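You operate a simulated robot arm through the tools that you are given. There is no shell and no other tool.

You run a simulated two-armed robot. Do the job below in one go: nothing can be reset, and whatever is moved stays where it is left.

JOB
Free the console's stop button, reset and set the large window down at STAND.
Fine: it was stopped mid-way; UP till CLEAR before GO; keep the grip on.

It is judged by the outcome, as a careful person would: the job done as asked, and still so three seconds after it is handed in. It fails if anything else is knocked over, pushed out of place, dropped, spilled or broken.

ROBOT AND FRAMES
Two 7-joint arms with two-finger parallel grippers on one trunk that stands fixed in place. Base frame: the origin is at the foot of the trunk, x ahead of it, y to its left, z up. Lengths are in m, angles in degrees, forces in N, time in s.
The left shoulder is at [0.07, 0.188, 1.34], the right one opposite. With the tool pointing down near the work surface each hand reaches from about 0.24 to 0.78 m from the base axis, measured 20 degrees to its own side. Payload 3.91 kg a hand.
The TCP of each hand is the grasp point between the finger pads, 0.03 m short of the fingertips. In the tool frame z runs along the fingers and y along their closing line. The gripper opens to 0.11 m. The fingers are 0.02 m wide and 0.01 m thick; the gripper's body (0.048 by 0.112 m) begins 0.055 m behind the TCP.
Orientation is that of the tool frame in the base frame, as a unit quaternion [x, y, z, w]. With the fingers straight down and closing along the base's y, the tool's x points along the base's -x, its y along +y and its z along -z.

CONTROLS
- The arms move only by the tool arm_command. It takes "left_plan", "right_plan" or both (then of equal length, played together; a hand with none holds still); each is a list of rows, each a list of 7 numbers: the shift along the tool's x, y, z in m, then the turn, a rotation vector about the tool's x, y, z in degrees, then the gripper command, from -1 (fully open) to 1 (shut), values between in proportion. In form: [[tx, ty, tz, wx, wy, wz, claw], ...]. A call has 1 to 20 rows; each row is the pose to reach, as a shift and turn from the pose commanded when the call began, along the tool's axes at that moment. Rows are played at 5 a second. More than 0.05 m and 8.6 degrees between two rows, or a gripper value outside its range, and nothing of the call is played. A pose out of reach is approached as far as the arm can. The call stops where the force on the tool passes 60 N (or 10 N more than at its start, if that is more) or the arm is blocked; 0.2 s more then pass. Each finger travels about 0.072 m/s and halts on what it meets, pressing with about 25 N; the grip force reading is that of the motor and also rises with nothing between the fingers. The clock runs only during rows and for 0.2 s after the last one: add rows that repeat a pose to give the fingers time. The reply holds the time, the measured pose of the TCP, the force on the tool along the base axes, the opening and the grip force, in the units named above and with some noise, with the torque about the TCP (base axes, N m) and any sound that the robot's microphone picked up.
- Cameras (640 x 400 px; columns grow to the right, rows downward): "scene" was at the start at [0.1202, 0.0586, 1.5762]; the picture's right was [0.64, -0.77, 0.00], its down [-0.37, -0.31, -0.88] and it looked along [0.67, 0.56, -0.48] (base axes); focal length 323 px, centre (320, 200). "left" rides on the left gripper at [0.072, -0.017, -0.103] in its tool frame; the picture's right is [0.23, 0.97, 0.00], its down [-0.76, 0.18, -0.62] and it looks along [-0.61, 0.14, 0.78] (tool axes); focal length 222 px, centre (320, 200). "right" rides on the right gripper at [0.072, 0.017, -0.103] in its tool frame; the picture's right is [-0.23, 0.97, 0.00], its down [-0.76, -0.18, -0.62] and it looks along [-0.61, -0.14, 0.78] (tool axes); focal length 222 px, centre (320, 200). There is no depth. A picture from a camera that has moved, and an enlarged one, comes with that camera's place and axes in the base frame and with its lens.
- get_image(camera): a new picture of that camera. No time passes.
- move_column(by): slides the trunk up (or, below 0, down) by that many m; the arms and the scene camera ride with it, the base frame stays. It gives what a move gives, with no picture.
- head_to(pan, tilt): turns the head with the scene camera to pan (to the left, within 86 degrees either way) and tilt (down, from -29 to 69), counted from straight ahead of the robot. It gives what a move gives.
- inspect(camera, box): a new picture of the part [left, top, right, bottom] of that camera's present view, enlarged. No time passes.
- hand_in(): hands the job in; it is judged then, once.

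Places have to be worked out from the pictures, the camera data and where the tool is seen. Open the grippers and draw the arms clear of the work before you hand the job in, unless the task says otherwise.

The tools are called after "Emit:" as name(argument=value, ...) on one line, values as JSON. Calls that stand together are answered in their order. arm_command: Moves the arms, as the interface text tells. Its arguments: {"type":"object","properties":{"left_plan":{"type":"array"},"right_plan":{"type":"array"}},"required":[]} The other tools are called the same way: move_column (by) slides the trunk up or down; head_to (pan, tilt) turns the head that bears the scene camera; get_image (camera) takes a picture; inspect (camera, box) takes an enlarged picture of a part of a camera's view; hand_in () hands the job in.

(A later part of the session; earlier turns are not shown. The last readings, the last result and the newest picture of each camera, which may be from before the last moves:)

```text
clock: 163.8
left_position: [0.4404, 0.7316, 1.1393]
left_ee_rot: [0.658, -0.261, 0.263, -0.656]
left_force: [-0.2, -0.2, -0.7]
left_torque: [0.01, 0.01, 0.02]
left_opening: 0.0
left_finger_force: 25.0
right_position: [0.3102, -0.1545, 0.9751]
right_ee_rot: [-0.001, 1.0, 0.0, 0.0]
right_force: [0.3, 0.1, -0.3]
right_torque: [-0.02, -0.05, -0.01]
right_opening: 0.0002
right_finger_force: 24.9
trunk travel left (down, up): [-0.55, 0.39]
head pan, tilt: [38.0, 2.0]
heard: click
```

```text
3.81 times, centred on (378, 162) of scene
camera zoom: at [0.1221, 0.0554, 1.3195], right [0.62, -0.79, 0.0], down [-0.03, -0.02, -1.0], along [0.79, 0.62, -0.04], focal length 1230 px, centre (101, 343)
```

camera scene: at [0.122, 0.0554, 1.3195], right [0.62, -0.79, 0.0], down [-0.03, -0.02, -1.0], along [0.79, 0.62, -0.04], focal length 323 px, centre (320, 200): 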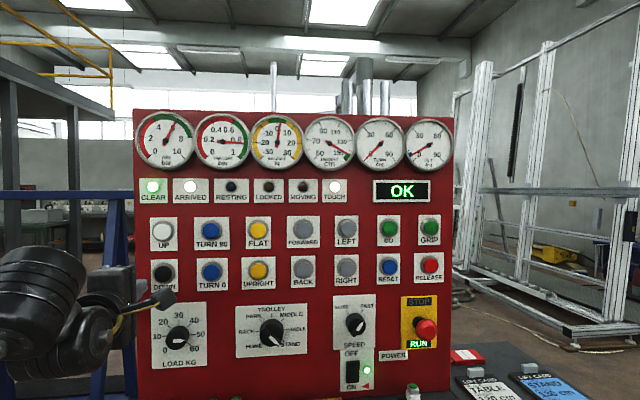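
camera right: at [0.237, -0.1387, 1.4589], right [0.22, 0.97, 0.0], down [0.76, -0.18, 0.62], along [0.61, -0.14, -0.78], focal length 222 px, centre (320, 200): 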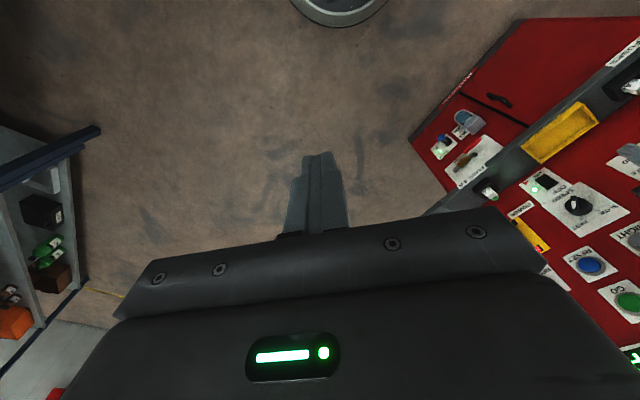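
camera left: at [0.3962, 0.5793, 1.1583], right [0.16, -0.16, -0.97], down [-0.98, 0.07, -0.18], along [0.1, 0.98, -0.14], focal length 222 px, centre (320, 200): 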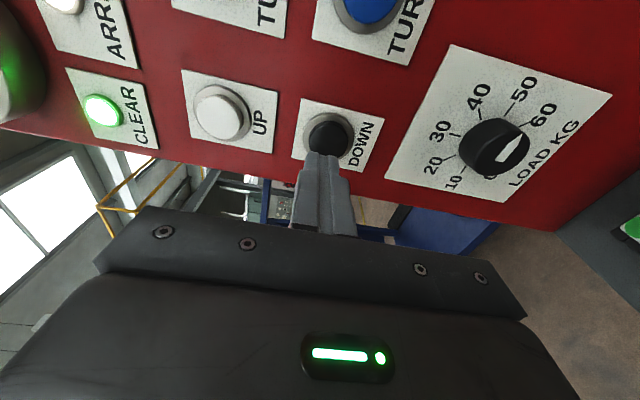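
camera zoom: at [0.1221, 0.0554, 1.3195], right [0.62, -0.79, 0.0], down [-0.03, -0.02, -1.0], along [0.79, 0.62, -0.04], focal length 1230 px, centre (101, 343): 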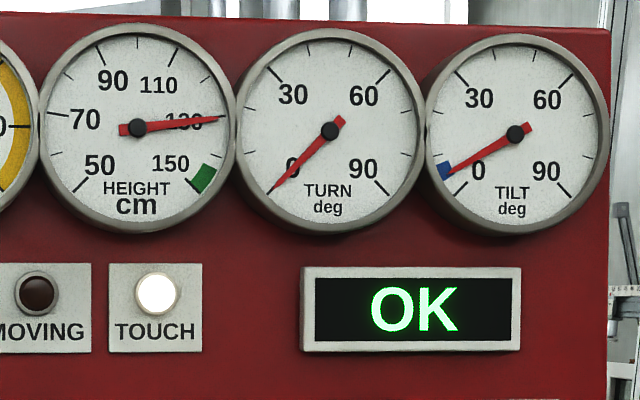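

≈130.8 cm. Another short tap.

Emit:
arm_command(left_plan=[[0, 0, 0.0165, 0, 0, 0, 1], [0, 0, 0.0185, 0, 0, 0, 1], [0, 0, 0.0185, 0, 0, 0, 1], [0, 0, 0.0185, 0, 0, 0, 1], [0, 0, 0.004, 0, 0, 0, 1], [0, 0, 0, 0, 0, 0, 1]])

Emit:
inspect(camera="scene", box=[130, 105, 460, 215])

Emit:
inspect(camera="scene", box=[295, 110, 460, 215])

```text
clock: 165.2
left_position: [0.4405, 0.7318, 1.1371]
left_ee_rot: [0.657, -0.261, 0.263, -0.656]
left_force: [-0.1, -0.4, -1.3]
left_torque: [-0.01, 0.0, -0.01]
left_opening: 0.0001
left_finger_force: 24.5
right_position: [0.3104, -0.1544, 0.9752]
right_ee_rot: [-0.001, 1.0, -0.001, -0.001]
right_force: [0.2, -0.7, 0.0]
right_torque: [0.01, 0.01, -0.04]
right_opening: 0.0
right_finger_force: 25.5
trunk travel left (down, up): [-0.55, 0.39]
head pan, tilt: [38.0, 2.0]
heard: click
```

```text
1.94 times, centred on (295, 160) of scene
camera zoom: at [0.1223, 0.0556, 1.3195], right [0.62, -0.79, 0.0], down [-0.03, -0.02, -1.0], along [0.79, 0.62, -0.04], focal length 626 px, centre (368, 278)
```

zoom: 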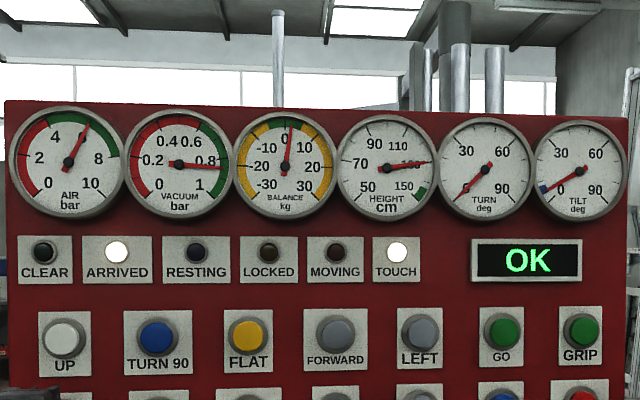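

```text
3.81 times, centred on (378, 162) of scene
camera zoom: at [0.1223, 0.0556, 1.3195], right [0.62, -0.79, 0.0], down [-0.03, -0.02, -1.0], along [0.79, 0.62, -0.04], focal length 1230 px, centre (101, 343)
```

zoom: 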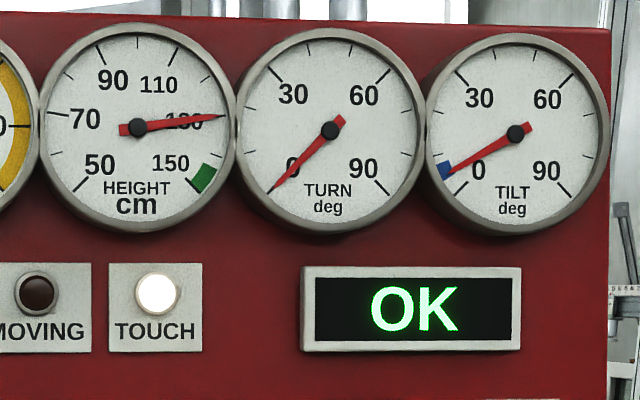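

CLEAR just went off at ≈130.4 cm – nearly down. One more short tap.

Emit:
arm_command(left_plan=[[0, 0, 0.0165, 0, 0, 0, 1], [0, 0, 0.0185, 0, 0, 0, 1], [0, 0, 0.0185, 0, 0, 0, 1], [0, 0, 0.0185, 0, 0, 0, 1], [0, 0, 0.004, 0, 0, 0, 1], [0, 0, 0, 0, 0, 0, 1]])

Emit:
inspect(camera="scene", box=[130, 105, 460, 215])

Emit:
inspect(camera="scene", box=[295, 110, 460, 215])

```text
clock: 166.6
left_position: [0.4397, 0.7303, 1.1376]
left_ee_rot: [0.658, -0.262, 0.261, -0.656]
left_force: [-0.6, -0.2, 0.1]
left_torque: [0.03, 0.0, 0.0]
left_opening: 0.0
left_finger_force: 25.2
right_position: [0.3102, -0.1551, 0.9753]
right_ee_rot: [-0.001, 1.0, -0.001, 0.001]
right_force: [-0.1, -0.9, -0.4]
right_torque: [0.04, -0.04, 0.03]
right_opening: 0.0001
right_finger_force: 24.7
trunk travel left (down, up): [-0.55, 0.39]
head pan, tilt: [38.0, 2.0]
heard: click
```

```text
1.94 times, centred on (295, 160) of scene
camera zoom: at [0.1222, 0.0556, 1.3195], right [0.62, -0.79, 0.0], down [-0.03, -0.02, -1.0], along [0.79, 0.62, -0.04], focal length 626 px, centre (368, 278)
```

zoom: 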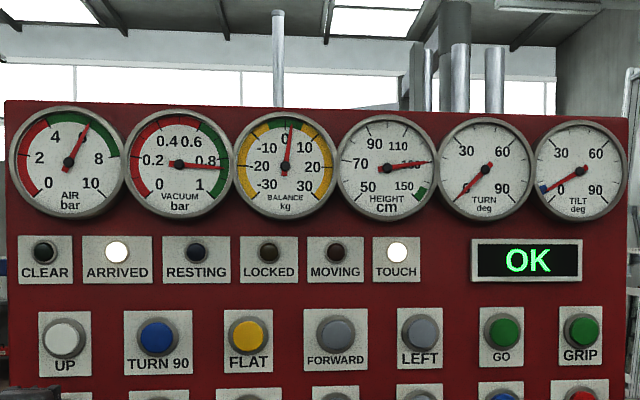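

```text
3.81 times, centred on (378, 162) of scene
camera zoom: at [0.1222, 0.0556, 1.3195], right [0.62, -0.79, 0.0], down [-0.03, -0.02, -1.0], along [0.79, 0.62, -0.04], focal length 1230 px, centre (101, 343)
```

zoom: 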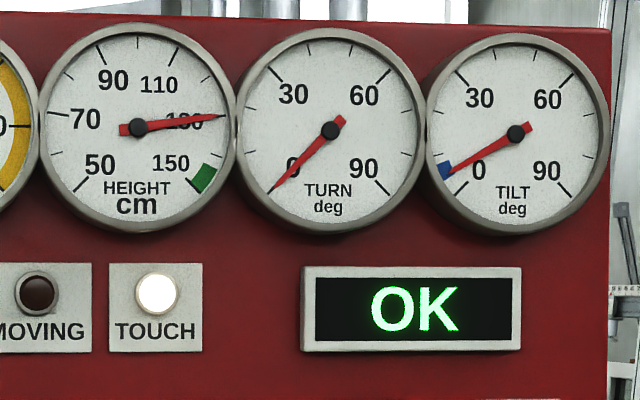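

No further descent at ≈130.4 cm, CLEAR off, but RESTING not lit. I press DOWN again and look at the display and lamps while it is held.

Emit:
arm_command(left_plan=[[0, 0, 0.0165, 0, 0, 0, 1], [0, 0, 0.0185, 0, 0, 0, 1], [0, 0, 0.0185, 0, 0, 0, 1], [0, 0, 0.0185, 0, 0, 0, 1]])

Emit:
inspect(camera="scene", box=[130, 105, 460, 215])

Emit:
inspect(camera="scene", box=[295, 110, 460, 215])

```text
clock: 167.6
left_position: [0.4534, 0.7438, 1.1396]
left_ee_rot: [0.657, -0.262, 0.263, -0.656]
left_force: [-1.9, -2.6, -1.1]
left_torque: [-0.01, 0.03, -0.06]
left_opening: 0.0001
left_finger_force: 24.6
right_position: [0.3101, -0.1552, 0.9742]
right_ee_rot: [0.0, 1.0, 0.0, 0.0]
right_force: [-0.1, 0.0, -0.6]
right_torque: [-0.01, 0.01, 0.01]
right_opening: 0.0001
right_finger_force: 25.4
trunk travel left (down, up): [-0.55, 0.39]
head pan, tilt: [38.0, 2.0]
heard: click
```

```text
1.94 times, centred on (295, 160) of scene
camera zoom: at [0.1216, 0.0549, 1.3196], right [0.62, -0.79, 0.0], down [-0.03, -0.02, -1.0], along [0.79, 0.62, -0.03], focal length 626 px, centre (368, 278)
```

zoom: 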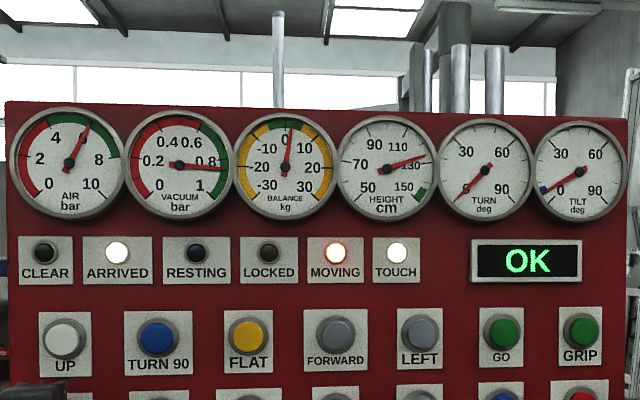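

```text
3.81 times, centred on (378, 162) of scene
camera zoom: at [0.1216, 0.0549, 1.3196], right [0.62, -0.79, 0.0], down [-0.03, -0.02, -1.0], along [0.79, 0.62, -0.03], focal length 1230 px, centre (101, 343)
```

zoom: 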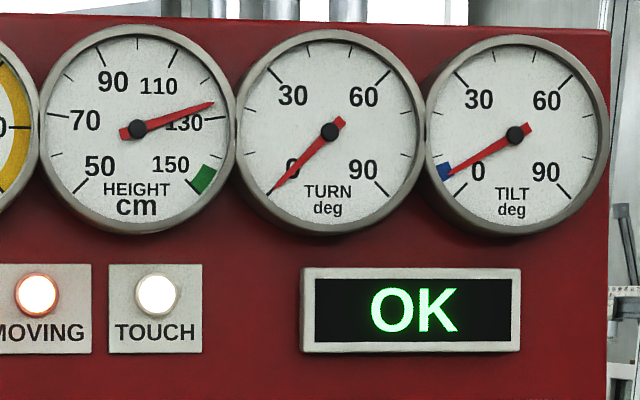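

It is in fact still descending (≈126.6 cm, MOVING lit) with no RESTING. I release DOWN at once and check.

Emit:
arm_command(left_plan=[[0, 0, -0.02, 0, 0, 0, 1], [0, 0, -0.02, 0, 0, 0, 1]])

Emit:
inspect(camera="scene", box=[130, 105, 460, 215])

Emit:
inspect(camera="scene", box=[295, 110, 460, 215])

```text
clock: 168.2
left_position: [0.4403, 0.7301, 1.1372]
left_ee_rot: [0.657, -0.262, 0.263, -0.656]
left_force: [-0.5, 0.3, -1.5]
left_torque: [0.0, -0.01, 0.0]
left_opening: 0.0001
left_finger_force: 24.6
right_position: [0.3119, -0.1546, 0.9745]
right_ee_rot: [-0.001, 1.0, -0.001, 0.0]
right_force: [0.3, 0.2, 0.5]
right_torque: [-0.04, 0.01, -0.01]
right_opening: 0.0002
right_finger_force: 25.3
trunk travel left (down, up): [-0.55, 0.39]
head pan, tilt: [38.0, 2.0]
```

```text
1.94 times, centred on (295, 160) of scene
camera zoom: at [0.1227, 0.0558, 1.3194], right [0.62, -0.79, 0.0], down [-0.03, -0.02, -1.0], along [0.79, 0.62, -0.04], focal length 626 px, centre (368, 278)
```

zoom: 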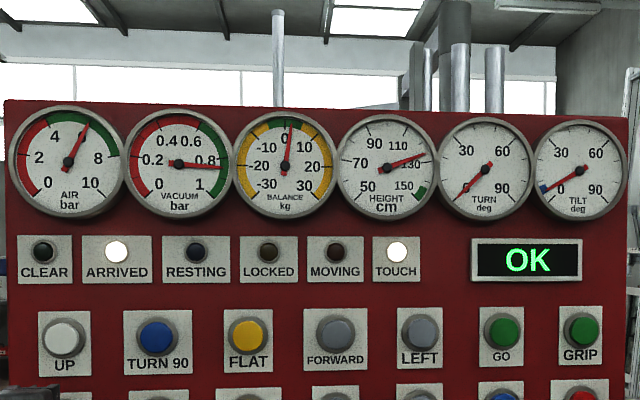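

```text
3.81 times, centred on (378, 162) of scene
camera zoom: at [0.1227, 0.0558, 1.3194], right [0.62, -0.79, 0.0], down [-0.03, -0.02, -1.0], along [0.79, 0.62, -0.04], focal length 1230 px, centre (101, 343)
```

zoom: 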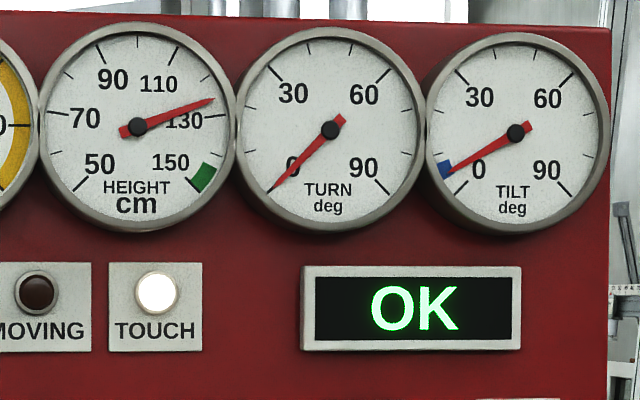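

Stopped at ≈126 cm, still hanging, display OK. I retract the hand (verifying it moves) before raising the trunk to look at the window again.

Emit:
arm_command(left_plan=[[0, 0, -0.04, 0, 0, 0, 1], [0, 0, -0.08, 0, 0, 0, 1], [0, 0, -0.115, 0, 0, 0, 1]])

```text
clock: 169.0
left_position: [0.36, 0.6445, 1.1399]
left_ee_rot: [0.657, -0.262, 0.263, -0.656]
left_force: [-0.3, -0.8, -0.5]
left_torque: [-0.02, 0.06, 0.01]
left_opening: 0.0003
left_finger_force: 25.2
right_position: [0.3098, -0.1566, 0.9738]
right_ee_rot: [-0.001, 1.0, 0.001, 0.0]
right_force: [0.3, -1.0, -0.9]
right_torque: [-0.07, 0.0, 0.01]
right_opening: 0.0
right_finger_force: 25.5
trunk travel left (down, up): [-0.55, 0.39]
head pan, tilt: [38.0, 2.0]
```

The hand is clear of the panel (n≈0.715). I raise the trunk and look over the console at the window.

Emit:
move_column(by=0.39)

Emit:
head_to(pan=44, tilt=6)

Emit:
get_image(camera="scene")

Emit:
inspect(camera="scene", box=[230, 100, 390, 230])

Emit:
inspect(camera="scene", box=[240, 140, 380, 230])

```text
clock: 172.8
left_position: [0.3605, 0.6465, 1.5287]
left_ee_rot: [0.658, -0.263, 0.263, -0.655]
left_force: [-0.7, 0.2, -0.8]
left_torque: [0.01, 0.0, 0.0]
left_opening: 0.0
left_finger_force: 25.2
right_position: [0.3108, -0.1556, 1.3656]
right_ee_rot: [0.0, 1.0, 0.0, 0.0]
right_force: [-0.1, -0.4, -0.1]
right_torque: [-0.02, 0.01, -0.01]
right_opening: 0.0
right_finger_force: 25.1
trunk travel left (down, up): [-0.94, 0.0]
head pan, tilt: [38.0, 2.0]
```

```text
clock: 173.4
left_position: [0.3607, 0.6476, 1.5294]
left_ee_rot: [0.658, -0.263, 0.263, -0.655]
left_force: [1.1, -0.7, -0.2]
left_torque: [-0.02, 0.0, -0.05]
left_opening: 0.0
left_finger_force: 25.5
right_position: [0.3102, -0.154, 1.3654]
right_ee_rot: [-0.001, 1.0, 0.0, 0.0]
right_force: [-0.1, 0.6, 0.8]
right_torque: [0.0, -0.01, 0.01]
right_opening: 0.0001
right_finger_force: 24.9
trunk travel left (down, up): [-0.94, 0.0]
head pan, tilt: [44.0, 6.0]
```

```text
taken
camera scene: at [0.1168, 0.0634, 1.7031], right [0.69, -0.72, 0.0], down [-0.08, -0.07, -0.99], along [0.72, 0.69, -0.1], focal length 323 px, centre (320, 200)
```

scene: 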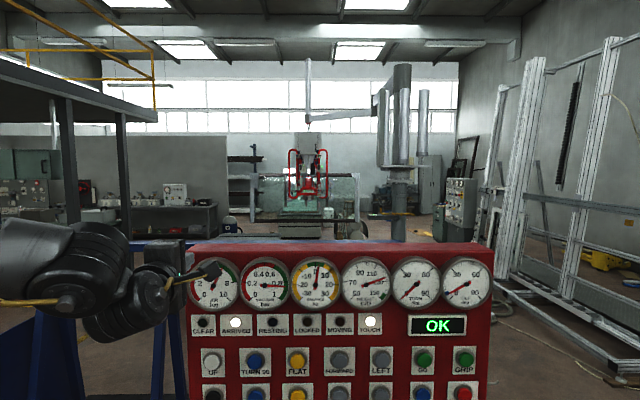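

```text
3.08 times, centred on (310, 165) of scene
camera zoom: at [0.1168, 0.0634, 1.7031], right [0.69, -0.72, 0.0], down [-0.08, -0.07, -0.99], along [0.72, 0.69, -0.1], focal length 993 px, centre (351, 308)
```

zoom: 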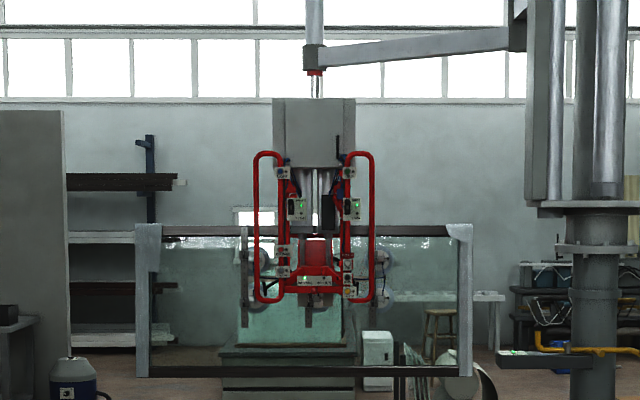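

```text
4.44 times, centred on (310, 185) of scene
camera zoom: at [0.1168, 0.0634, 1.7031], right [0.69, -0.72, 0.0], down [-0.08, -0.07, -0.99], along [0.72, 0.69, -0.1], focal length 1435 px, centre (364, 267)
```

zoom: 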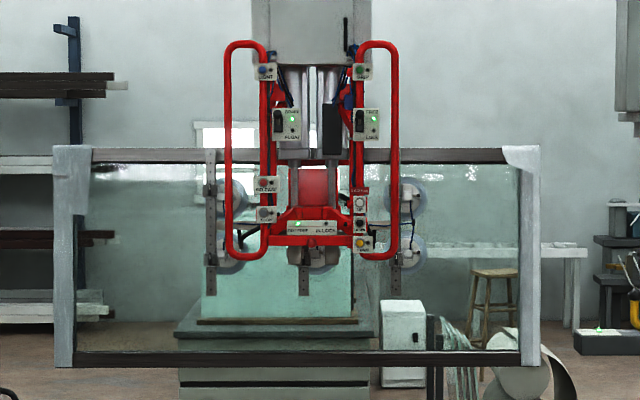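

The window hangs freely in front of the grey block with no contact visible; CLEAR going off simply means it is now close above its support, so I continue DOWN in small steps. I lower the trunk again and return to DOWN.

Emit:
move_column(by=-0.39)

Emit:
head_to(pan=38, tilt=2)

Emit:
arm_command(left_plan=[[0, 0, 0.04, 0, 0, 0, 1], [0, 0, 0.08, 0, 0, 0, 1], [0, 0, 0.11, 0, 0, 0, 1]])

Emit:
get_image(camera="left")

```text
clock: 177.2
left_position: [0.3605, 0.6469, 1.1393]
left_ee_rot: [0.658, -0.262, 0.263, -0.656]
left_force: [-0.4, 0.0, -0.3]
left_torque: [-0.02, -0.03, 0.03]
left_opening: 0.0
left_finger_force: 25.2
right_position: [0.3096, -0.1549, 0.9741]
right_ee_rot: [-0.001, 1.0, 0.0, 0.0]
right_force: [-0.9, 0.1, 0.0]
right_torque: [-0.01, -0.03, 0.0]
right_opening: 0.0
right_finger_force: 24.4
trunk travel left (down, up): [-0.55, 0.39]
head pan, tilt: [44.0, 6.0]
```

```text
clock: 177.9
left_position: [0.3603, 0.6461, 1.139]
left_ee_rot: [0.658, -0.262, 0.263, -0.655]
left_force: [-0.5, -0.4, -0.7]
left_torque: [0.01, -0.02, -0.01]
left_opening: 0.0
left_finger_force: 25.1
right_position: [0.3101, -0.1544, 0.975]
right_ee_rot: [-0.001, 1.0, 0.0, 0.001]
right_force: [-0.5, 1.3, -1.0]
right_torque: [0.03, -0.05, -0.02]
right_opening: 0.0001
right_finger_force: 25.9
trunk travel left (down, up): [-0.55, 0.39]
head pan, tilt: [38.0, 2.0]
```

```text
clock: 178.7
left_position: [0.4375, 0.7262, 1.1391]
left_ee_rot: [0.657, -0.262, 0.262, -0.656]
left_force: [-0.1, 0.2, 0.1]
left_torque: [-0.02, 0.01, -0.01]
left_opening: 0.0
left_finger_force: 25.0
right_position: [0.3121, -0.1536, 0.9738]
right_ee_rot: [-0.001, 1.0, -0.001, 0.0]
right_force: [0.0, -0.3, -0.4]
right_torque: [0.01, 0.0, 0.0]
right_opening: 0.0
right_finger_force: 24.9
trunk travel left (down, up): [-0.55, 0.39]
head pan, tilt: [38.0, 2.0]
```

```text
taken
camera left: at [0.4196, 0.6021, 1.1575], right [0.16, -0.16, -0.97], down [-0.98, 0.07, -0.18], along [0.1, 0.98, -0.14], focal length 222 px, centre (320, 200)
```

left: 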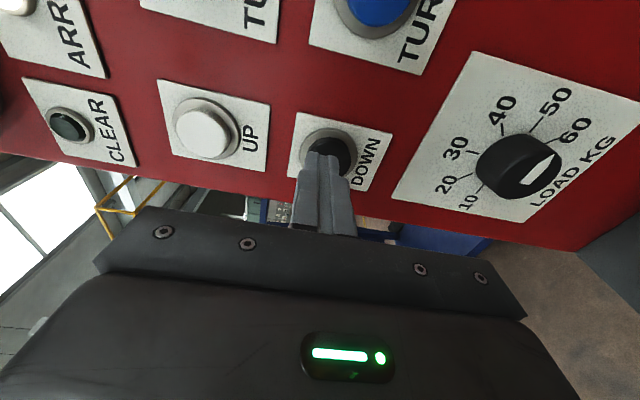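

Aligned on DOWN. Short tap, then read.

Emit:
arm_command(left_plan=[[0, 0, 0.0205, 0, 0, 0, 1], [0, 0, 0.0235, 0, 0, 0, 1], [0, 0, 0.0235, 0, 0, 0, 1], [0, 0, 0.0235, 0, 0, 0, 1], [0, 0, 0.008, 0, 0, 0, 1], [0, 0, 0.005, 0, 0, 0, 1]])

Emit:
inspect(camera="scene", box=[130, 105, 460, 215])

Emit:
inspect(camera="scene", box=[295, 110, 460, 215])

```text
clock: 180.1
left_position: [0.4405, 0.7307, 1.1387]
left_ee_rot: [0.658, -0.262, 0.263, -0.655]
left_force: [-0.6, 0.1, 0.4]
left_torque: [0.01, 0.01, 0.0]
left_opening: 0.0001
left_finger_force: 24.9
right_position: [0.3115, -0.1544, 0.9753]
right_ee_rot: [-0.001, 1.0, -0.001, 0.001]
right_force: [-0.5, 0.3, -0.7]
right_torque: [-0.01, 0.02, -0.03]
right_opening: 0.0001
right_finger_force: 25.2
trunk travel left (down, up): [-0.55, 0.39]
head pan, tilt: [38.0, 2.0]
heard: click
```

```text
1.94 times, centred on (295, 160) of scene
camera zoom: at [0.1224, 0.0556, 1.3194], right [0.62, -0.79, 0.0], down [-0.03, -0.02, -1.0], along [0.79, 0.62, -0.04], focal length 626 px, centre (368, 278)
```

zoom: 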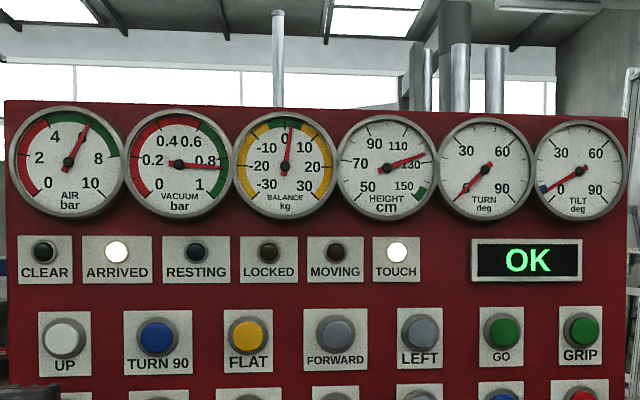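

```text
3.81 times, centred on (378, 162) of scene
camera zoom: at [0.1224, 0.0556, 1.3194], right [0.62, -0.79, 0.0], down [-0.03, -0.02, -1.0], along [0.79, 0.62, -0.04], focal length 1230 px, centre (101, 343)
```

zoom: 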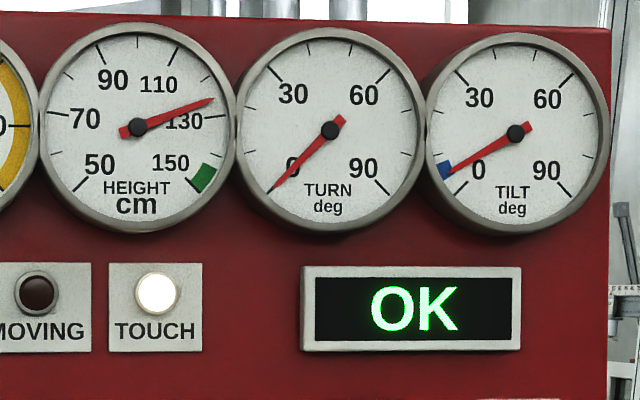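

Almost no movement (short ramp). I use a slightly longer press.

Emit:
arm_command(left_plan=[[0, 0, 0.0145, 0, 0, 0, 1], [0, 0, 0.019, 0, 0, 0, 1], [0, 0, 0.019, 0, 0, 0, 1], [0, 0, 0.019, 0, 0, 0, 1], [0, 0, 0.019, 0, 0, 0, 1], [0, 0, 0.003, 0, 0, 0, 1], [0, 0, 0, 0, 0, 0, 1]])

Emit:
inspect(camera="scene", box=[130, 105, 460, 215])

Emit:
inspect(camera="scene", box=[295, 110, 460, 215])

```text
clock: 181.7
left_position: [0.4402, 0.73, 1.1391]
left_ee_rot: [0.657, -0.262, 0.263, -0.656]
left_force: [-1.1, 0.5, -0.3]
left_torque: [-0.06, 0.02, 0.02]
left_opening: 0.0002
left_finger_force: 25.3
right_position: [0.3104, -0.1547, 0.9753]
right_ee_rot: [-0.001, 1.0, -0.002, 0.0]
right_force: [0.6, -0.4, -0.5]
right_torque: [0.01, 0.0, 0.0]
right_opening: 0.0001
right_finger_force: 25.0
trunk travel left (down, up): [-0.55, 0.39]
head pan, tilt: [38.0, 2.0]
heard: click
```

```text
1.94 times, centred on (295, 160) of scene
camera zoom: at [0.1225, 0.0557, 1.3194], right [0.62, -0.79, 0.0], down [-0.03, -0.02, -1.0], along [0.79, 0.62, -0.04], focal length 626 px, centre (368, 278)
```

zoom: 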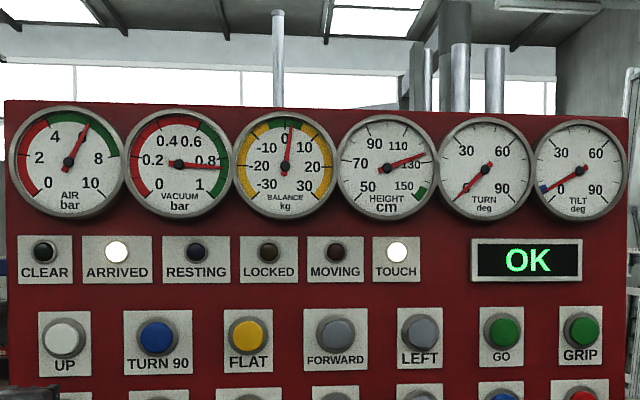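

```text
3.81 times, centred on (378, 162) of scene
camera zoom: at [0.1225, 0.0557, 1.3194], right [0.62, -0.79, 0.0], down [-0.03, -0.02, -1.0], along [0.79, 0.62, -0.04], focal length 1230 px, centre (101, 343)
```

zoom: 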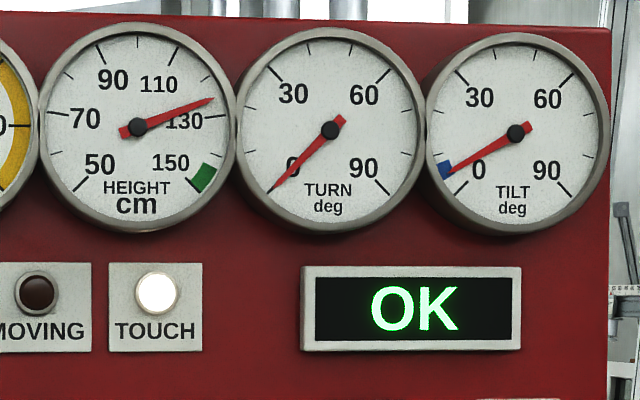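

No movement this time. I hold DOWN and look at the lamps during the press.

Emit:
arm_command(left_plan=[[0, 0, 0.0165, 0, 0, 0, 1], [0, 0, 0.02, 0, 0, 0, 1], [0, 0, 0.02, 0, 0, 0, 1], [0, 0, 0.02, 0, 0, 0, 1], [0, 0, 0.02, 0, 0, 0, 1]])

Emit:
inspect(camera="scene", box=[130, 105, 460, 215])

Emit:
inspect(camera="scene", box=[295, 110, 460, 215])

Emit:
inspect(camera="left", box=[220, 60, 460, 240])

```text
clock: 182.9
left_position: [0.4535, 0.7438, 1.1398]
left_ee_rot: [0.657, -0.262, 0.263, -0.656]
left_force: [-2.0, -2.3, -1.8]
left_torque: [-0.05, 0.04, -0.01]
left_opening: 0.0
left_finger_force: 24.8
right_position: [0.3097, -0.1537, 0.9748]
right_ee_rot: [-0.001, 1.0, 0.0, 0.0]
right_force: [0.4, -0.2, 0.2]
right_torque: [-0.02, -0.03, 0.0]
right_opening: 0.0001
right_finger_force: 25.2
trunk travel left (down, up): [-0.55, 0.39]
head pan, tilt: [38.0, 2.0]
heard: click
```

```text
1.94 times, centred on (295, 160) of scene
camera zoom: at [0.1215, 0.0552, 1.3196], right [0.62, -0.79, 0.0], down [-0.03, -0.02, -1.0], along [0.79, 0.62, -0.03], focal length 626 px, centre (368, 278)
```

zoom: 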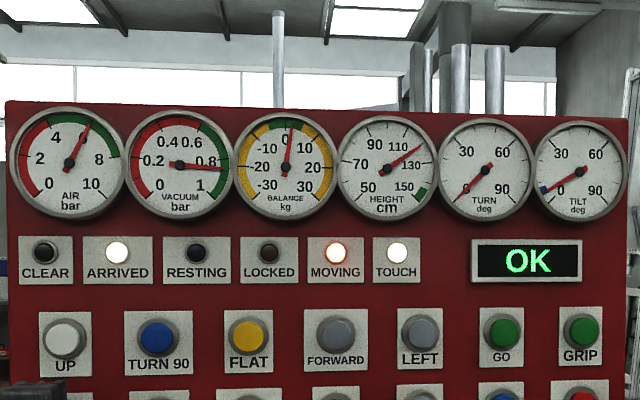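

```text
3.81 times, centred on (378, 162) of scene
camera zoom: at [0.1215, 0.0552, 1.3196], right [0.62, -0.79, 0.0], down [-0.03, -0.02, -1.0], along [0.79, 0.62, -0.03], focal length 1230 px, centre (101, 343)
```

zoom: 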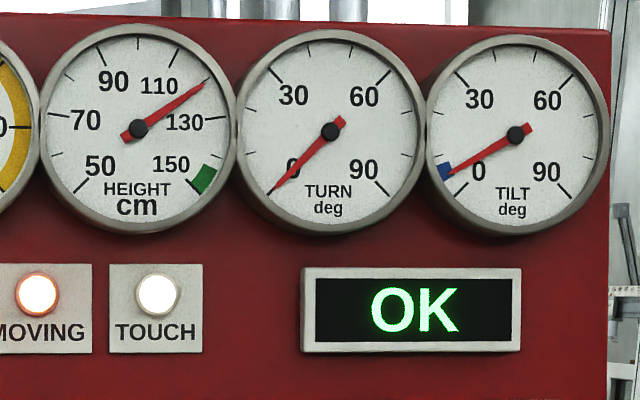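

```text
2.22 times, centred on (340, 150) of left
camera zoom: at [0.4344, 0.6198, 1.1579], right [0.16, -0.16, -0.97], down [-0.98, 0.07, -0.18], along [0.1, 0.98, -0.14], focal length 494 px, centre (276, 311)
```

zoom: 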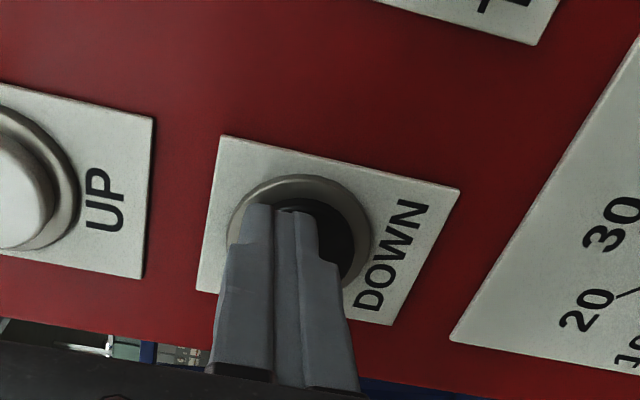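

It moves while properly held: now ≈121 cm and still descending without RESTING. I release to think before going lower.

Emit:
arm_command(left_plan=[[0, 0, -0.02, 0, 0, 0, 1], [0, 0, -0.02, 0, 0, 0, 1]])

Emit:
inspect(camera="scene", box=[130, 105, 460, 215])

Emit:
inspect(camera="scene", box=[295, 110, 460, 215])

```text
clock: 183.5
left_position: [0.439, 0.7298, 1.1377]
left_ee_rot: [0.658, -0.261, 0.263, -0.656]
left_force: [-0.6, -0.4, -0.7]
left_torque: [-0.01, -0.03, -0.01]
left_opening: 0.0
left_finger_force: 25.4
right_position: [0.3101, -0.155, 0.9756]
right_ee_rot: [-0.001, 1.0, -0.001, 0.001]
right_force: [0.5, 0.7, 0.6]
right_torque: [-0.03, 0.02, 0.04]
right_opening: 0.0
right_finger_force: 25.1
trunk travel left (down, up): [-0.55, 0.39]
head pan, tilt: [38.0, 2.0]
```

```text
1.94 times, centred on (295, 160) of scene
camera zoom: at [0.1226, 0.0559, 1.3194], right [0.62, -0.79, 0.0], down [-0.03, -0.02, -1.0], along [0.79, 0.62, -0.04], focal length 626 px, centre (368, 278)
```

zoom: 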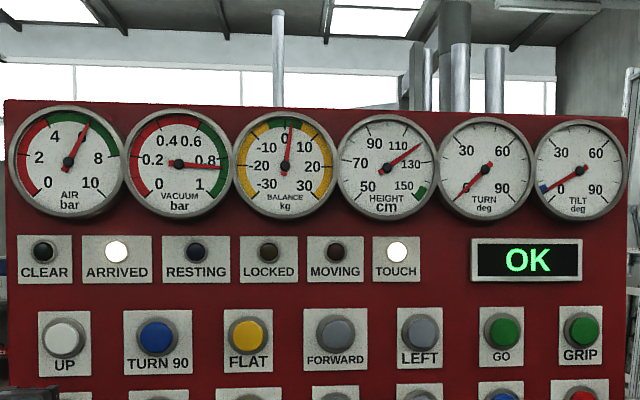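

```text
3.81 times, centred on (378, 162) of scene
camera zoom: at [0.1226, 0.0559, 1.3194], right [0.62, -0.79, 0.0], down [-0.03, -0.02, -1.0], along [0.79, 0.62, -0.04], focal length 1230 px, centre (101, 343)
```

zoom: 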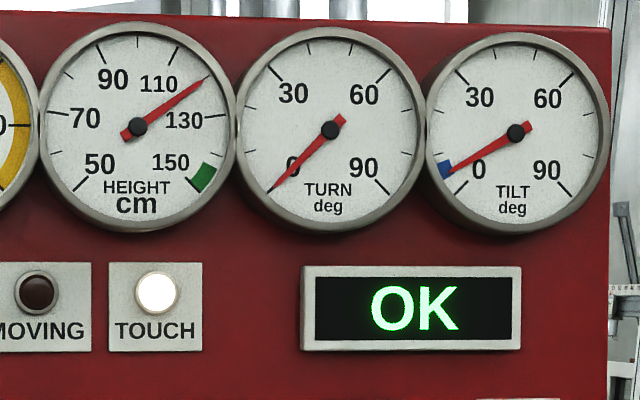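

At ≈120 cm and still not resting although the card says 130, so the tilted window is evidently not over its support. I go back UP to travel height and reconsider the tilt: first move the fingertips from DOWN to UP and press UP.

Emit:
arm_command(left_plan=[[0, 0, -0.03, 0, 0, 0, 1], [0, -0.045, -0.03, 0, 0, 0, 1], [0, -0.09, -0.03, 0, 0, 0, 1], [0, -0.09, 0, 0, 0, 0, 1], [0, -0.09, 0.0165, 0, 0, 0, 1], [0, -0.09, 0.02, 0, 0, 0, 1], [0, -0.09, 0.02, 0, 0, 0, 1], [0, -0.09, 0.02, 0, 0, 0, 1], [0, -0.09, 0.02, 0, 0, 0, 1], [0, -0.09, 0.02, 0, 0, 0, 1], [0, -0.09, 0.02, 0, 0, 0, 1], [0, -0.09, 0.02, 0, 0, 0, 1]])

Emit:
inspect(camera="scene", box=[130, 105, 460, 215])

Emit:
inspect(camera="scene", box=[295, 110, 460, 215])

```text
clock: 186.1
left_position: [0.4541, 0.7443, 1.2308]
left_ee_rot: [0.657, -0.262, 0.263, -0.656]
left_force: [-0.7, -3.0, 1.3]
left_torque: [0.03, 0.01, -0.03]
left_opening: 0.0
left_finger_force: 24.6
right_position: [0.3105, -0.1545, 0.9741]
right_ee_rot: [-0.001, 1.0, 0.0, 0.0]
right_force: [-0.4, 0.1, -0.8]
right_torque: [0.04, 0.0, 0.0]
right_opening: 0.0
right_finger_force: 24.5
trunk travel left (down, up): [-0.55, 0.39]
head pan, tilt: [38.0, 2.0]
heard: click
```

```text
1.94 times, centred on (295, 160) of scene
camera zoom: at [0.1215, 0.0544, 1.3196], right [0.62, -0.79, 0.0], down [-0.03, -0.02, -1.0], along [0.79, 0.62, -0.03], focal length 626 px, centre (368, 278)
```

zoom: 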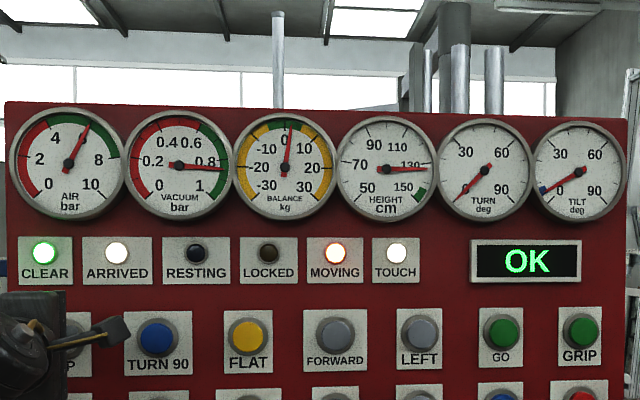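

```text
3.81 times, centred on (378, 162) of scene
camera zoom: at [0.1215, 0.0544, 1.3196], right [0.62, -0.79, 0.0], down [-0.03, -0.02, -1.0], along [0.79, 0.62, -0.03], focal length 1230 px, centre (101, 343)
```

zoom: 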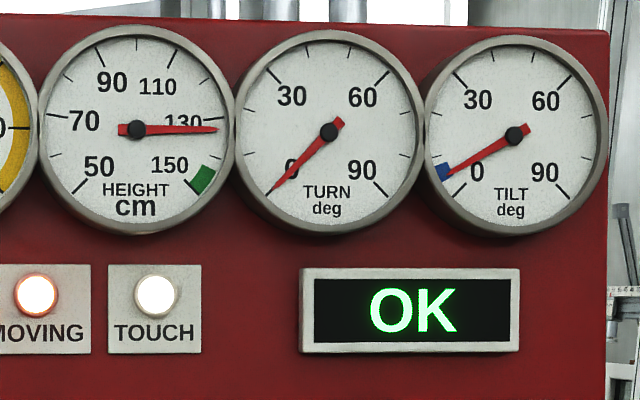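

Rising, ≈133 cm, CLEAR on again. I keep holding UP toward the top of the green mark.

Emit:
arm_command(left_plan=[[0, 0, 0, 0, 0, 0, 1], [0, 0, 0, 0, 0, 0, 1], [0, 0, 0, 0, 0, 0, 1], [0, 0, 0, 0, 0, 0, 1], [0, 0, 0, 0, 0, 0, 1], [0, 0, 0, 0, 0, 0, 1]])

Emit:
inspect(camera="scene", box=[130, 105, 460, 215])

Emit:
inspect(camera="scene", box=[295, 110, 460, 215])

```text
clock: 187.5
left_position: [0.4538, 0.7443, 1.2315]
left_ee_rot: [0.657, -0.262, 0.263, -0.656]
left_force: [-2.3, -1.8, 0.7]
left_torque: [0.02, -0.03, -0.03]
left_opening: 0.0
left_finger_force: 25.4
right_position: [0.31, -0.1539, 0.9743]
right_ee_rot: [-0.001, 1.0, 0.001, 0.0]
right_force: [-0.3, -0.4, -0.7]
right_torque: [-0.01, 0.03, -0.02]
right_opening: 0.0
right_finger_force: 25.4
trunk travel left (down, up): [-0.55, 0.39]
head pan, tilt: [38.0, 2.0]
```

```text
1.94 times, centred on (295, 160) of scene
camera zoom: at [0.1214, 0.0544, 1.3196], right [0.62, -0.79, 0.0], down [-0.03, -0.02, -1.0], along [0.79, 0.62, -0.03], focal length 626 px, centre (368, 278)
```

zoom: 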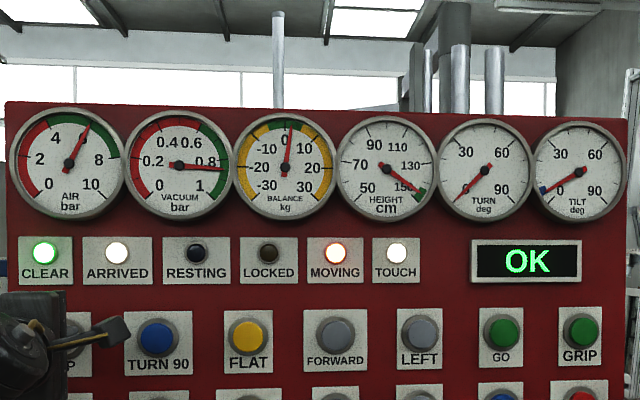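

```text
3.81 times, centred on (378, 162) of scene
camera zoom: at [0.1214, 0.0544, 1.3196], right [0.62, -0.79, 0.0], down [-0.03, -0.02, -1.0], along [0.79, 0.62, -0.03], focal length 1230 px, centre (101, 343)
```

zoom: 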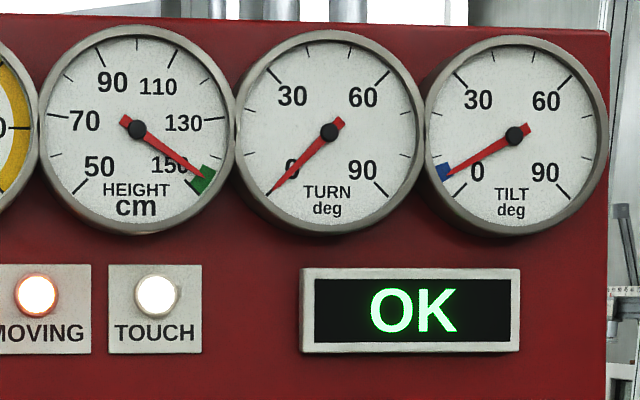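

≈147 cm in the green mark. I release UP and retract the fingertips to a safe distance.

Emit:
arm_command(left_plan=[[0, 0, -0.02, 0, 0, 0, 1], [0, 0, -0.05, 0, 0, 0, 1], [0, 0, -0.09, 0, 0, 0, 1]])

Emit:
inspect(camera="scene", box=[295, 110, 460, 215])

```text
clock: 188.3
left_position: [0.3924, 0.6795, 1.2295]
left_ee_rot: [-0.657, 0.263, -0.261, 0.657]
left_force: [-0.4, -0.1, -0.8]
left_torque: [-0.01, 0.03, 0.02]
left_opening: 0.0
left_finger_force: 24.8
right_position: [0.3092, -0.1551, 0.9754]
right_ee_rot: [-0.001, 1.0, 0.0, 0.002]
right_force: [-0.9, -1.4, 0.7]
right_torque: [-0.01, -0.03, 0.02]
right_opening: 0.0
right_finger_force: 25.6
trunk travel left (down, up): [-0.55, 0.39]
head pan, tilt: [38.0, 2.0]
```

```text
3.81 times, centred on (378, 162) of scene
camera zoom: at [0.1207, 0.0542, 1.3197], right [0.62, -0.79, 0.0], down [-0.03, -0.02, -1.0], along [0.79, 0.62, -0.03], focal length 1230 px, centre (101, 343)
```

zoom: 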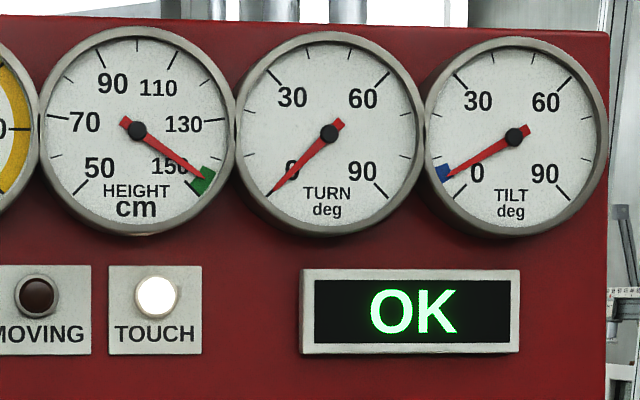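

Height ≈147.5 cm, display OK. I move the fingertips along to FLAT again (keeping ~7 cm off the panel) to see if more tilt is allowed at this height.

Emit:
arm_command(left_plan=[[0.042, 0, 0, 0, 0, 0, 1], [0.084, 0, 0, 0, 0, 0, 1], [0.126, 0, 0, 0, 0, 0, 1], [0.168, 0, 0, 0, 0, 0, 1], [0.2065, 0.001, 0, 0, 0, 0, 1], [0.2065, 0.001, 0.04, 0, 0, 0, 1]])

Emit:
get_image(camera="left")

```text
clock: 189.7
left_position: [0.5708, 0.5694, 1.2285]
left_ee_rot: [0.658, -0.261, 0.263, -0.655]
left_force: [-0.4, 1.1, 0.0]
left_torque: [0.0, -0.02, 0.0]
left_opening: 0.0001
left_finger_force: 25.2
right_position: [0.3102, -0.1531, 0.9761]
right_ee_rot: [-0.001, 1.0, -0.001, 0.0]
right_force: [-0.3, 0.6, -0.1]
right_torque: [0.0, -0.03, 0.04]
right_opening: 0.0
right_finger_force: 24.8
trunk travel left (down, up): [-0.55, 0.39]
head pan, tilt: [38.0, 2.0]
```

```text
taken
camera left: at [0.5526, 0.4446, 1.2475], right [0.16, -0.16, -0.97], down [-0.98, 0.07, -0.18], along [0.1, 0.98, -0.15], focal length 222 px, centre (320, 200)
```

left: 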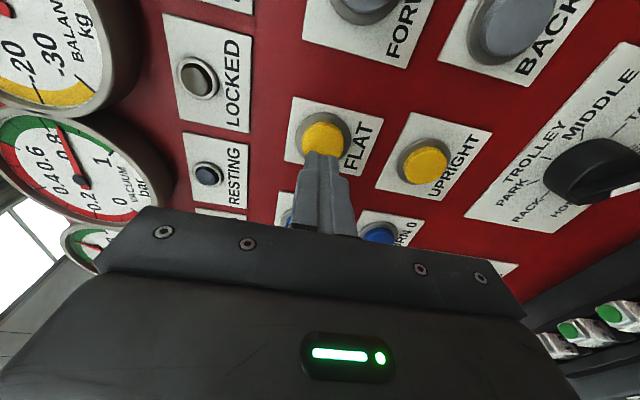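

Aligned on FLAT. I press and hold about 0.6 s and look at the tilt and display while held.

Emit:
arm_command(left_plan=[[0, 0, 0.03, 0, 0, 0, 1], [0, 0, 0.043, 0, 0, 0, 1], [0, 0, 0.0455, 0, 0, 0, 1], [0, 0, 0.0455, 0, 0, 0, 1]])

Emit:
inspect(camera="scene", box=[295, 110, 460, 215])

```text
clock: 190.7
left_position: [0.5998, 0.6007, 1.231]
left_ee_rot: [0.657, -0.262, 0.263, -0.656]
left_force: [-3.8, -3.1, -0.6]
left_torque: [-0.04, -0.02, -0.06]
left_opening: 0.0
left_finger_force: 25.8
right_position: [0.3079, -0.1548, 0.9743]
right_ee_rot: [0.0, 1.0, 0.0, 0.0]
right_force: [0.3, 0.4, -0.3]
right_torque: [0.01, 0.01, -0.01]
right_opening: 0.0
right_finger_force: 25.0
trunk travel left (down, up): [-0.55, 0.39]
head pan, tilt: [38.0, 2.0]
heard: click
```

```text
3.81 times, centred on (378, 162) of scene
camera zoom: at [0.1213, 0.0544, 1.3196], right [0.62, -0.79, 0.0], down [-0.03, -0.02, -1.0], along [0.79, 0.62, -0.03], focal length 1230 px, centre (101, 343)
```

zoom: 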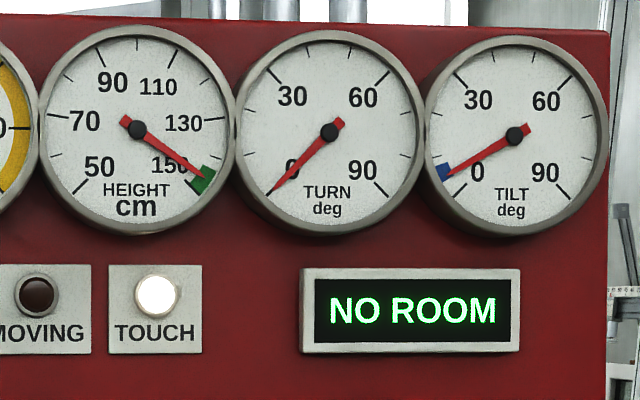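

NO ROOM again and the tilt stays put, so it isn't height-dependent. I release FLAT, retract the hand, and take a proper close look at the place itself before deciding.

Emit:
arm_command(left_plan=[[0, 0, -0.04, 0, 0, 0, 1], [0, 0, -0.08, 0, 0, 0, 1], [-0.045, 0, -0.095, 0, 0, 0, 1], [-0.09, 0, -0.105, 0, 0, 0, 1], [-0.135, 0, -0.115, 0, 0, 0, 1], [-0.18, 0, -0.125, 0, 0, 0, 1], [-0.22, 0, -0.13, 0, 0, 0, 1]])

```text
clock: 192.3
left_position: [0.3498, 0.6545, 1.2279]
left_ee_rot: [0.658, -0.262, 0.263, -0.656]
left_force: [-0.3, -0.8, -0.2]
left_torque: [0.0, -0.01, 0.0]
left_opening: 0.0
left_finger_force: 25.2
right_position: [0.3095, -0.1529, 0.9751]
right_ee_rot: [-0.001, 1.0, -0.001, 0.001]
right_force: [-0.5, -0.5, 0.4]
right_torque: [-0.03, 0.01, -0.01]
right_opening: 0.0
right_finger_force: 25.0
trunk travel left (down, up): [-0.55, 0.39]
head pan, tilt: [38.0, 2.0]
```

The hand is back at the left, ~0.15 m from the panel. I raise the trunk fully and zoom on the stand area.

Emit:
move_column(by=0.39)

Emit:
head_to(pan=46, tilt=8)

Emit:
inspect(camera="scene", box=[250, 130, 400, 230])

Emit:
inspect(camera="scene", box=[270, 170, 370, 230])

Emit:
inspect(camera="scene", box=[260, 180, 320, 220])

Emit:
inspect(camera="scene", box=[340, 140, 400, 220])

```text
clock: 196.0
left_position: [0.3492, 0.6525, 1.6194]
left_ee_rot: [0.657, -0.262, 0.264, -0.656]
left_force: [0.9, -0.2, -0.3]
left_torque: [0.01, 0.01, 0.04]
left_opening: 0.0
left_finger_force: 25.1
right_position: [0.3105, -0.1549, 1.3648]
right_ee_rot: [0.0, 1.0, 0.0, -0.001]
right_force: [0.8, 0.0, -0.3]
right_torque: [-0.01, 0.02, 0.01]
right_opening: 0.0001
right_finger_force: 25.1
trunk travel left (down, up): [-0.94, 0.0]
head pan, tilt: [38.0, 2.0]
```

```text
clock: 196.7
left_position: [0.3486, 0.6526, 1.6188]
left_ee_rot: [0.658, -0.262, 0.263, -0.656]
left_force: [0.0, -0.1, 0.5]
left_torque: [0.03, 0.02, -0.01]
left_opening: 0.0001
left_finger_force: 25.6
right_position: [0.3095, -0.154, 1.3629]
right_ee_rot: [0.0, 1.0, 0.0, 0.0]
right_force: [-0.2, 0.4, 0.7]
right_torque: [-0.02, -0.01, -0.02]
right_opening: 0.0
right_finger_force: 25.2
trunk travel left (down, up): [-0.94, 0.0]
head pan, tilt: [46.0, 8.0]
```

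```text
4.00 times, centred on (325, 180) of scene
camera zoom: at [0.1149, 0.066, 1.6999], right [0.72, -0.69, 0.0], down [-0.1, -0.1, -0.99], along [0.69, 0.71, -0.14], focal length 1291 px, centre (300, 280)
```

zoom: 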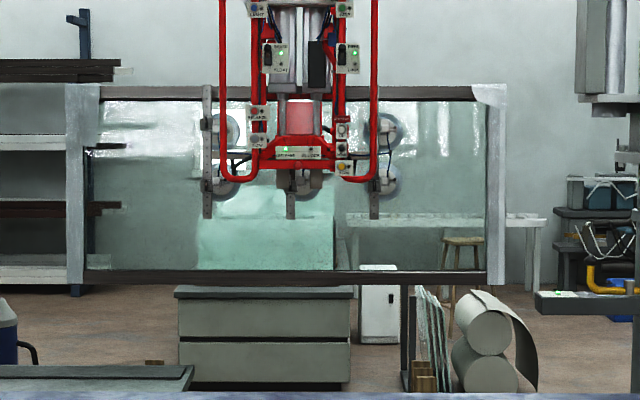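

```text
6.40 times, centred on (320, 200) of scene
camera zoom: at [0.1149, 0.066, 1.6999], right [0.72, -0.69, 0.0], down [-0.1, -0.1, -0.99], along [0.69, 0.71, -0.14], focal length 2066 px, centre (320, 200)
```

zoom: 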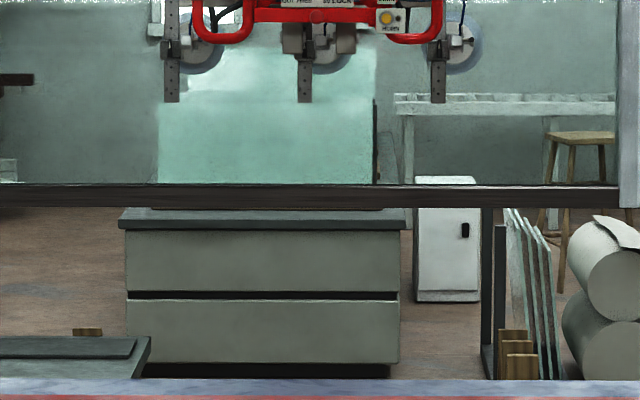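

```text
10.00 times, centred on (290, 200) of scene
camera zoom: at [0.1149, 0.066, 1.6999], right [0.72, -0.69, 0.0], down [-0.1, -0.1, -0.99], along [0.69, 0.71, -0.14], focal length 3228 px, centre (620, 200)
```

zoom: 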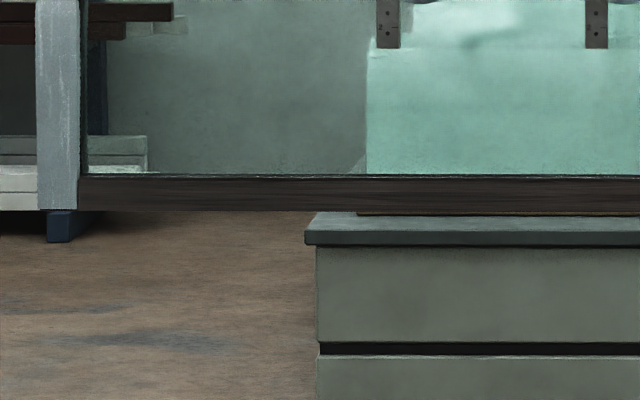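

```text
5.00 times, centred on (370, 180) of scene
camera zoom: at [0.1149, 0.066, 1.6999], right [0.72, -0.69, 0.0], down [-0.1, -0.1, -0.99], along [0.69, 0.71, -0.14], focal length 1614 px, centre (70, 300)
```

zoom: 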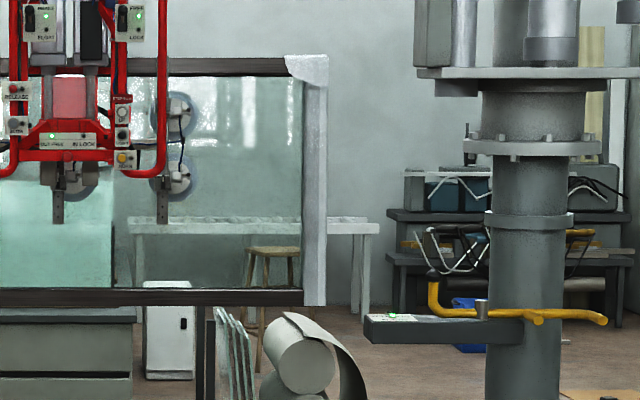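

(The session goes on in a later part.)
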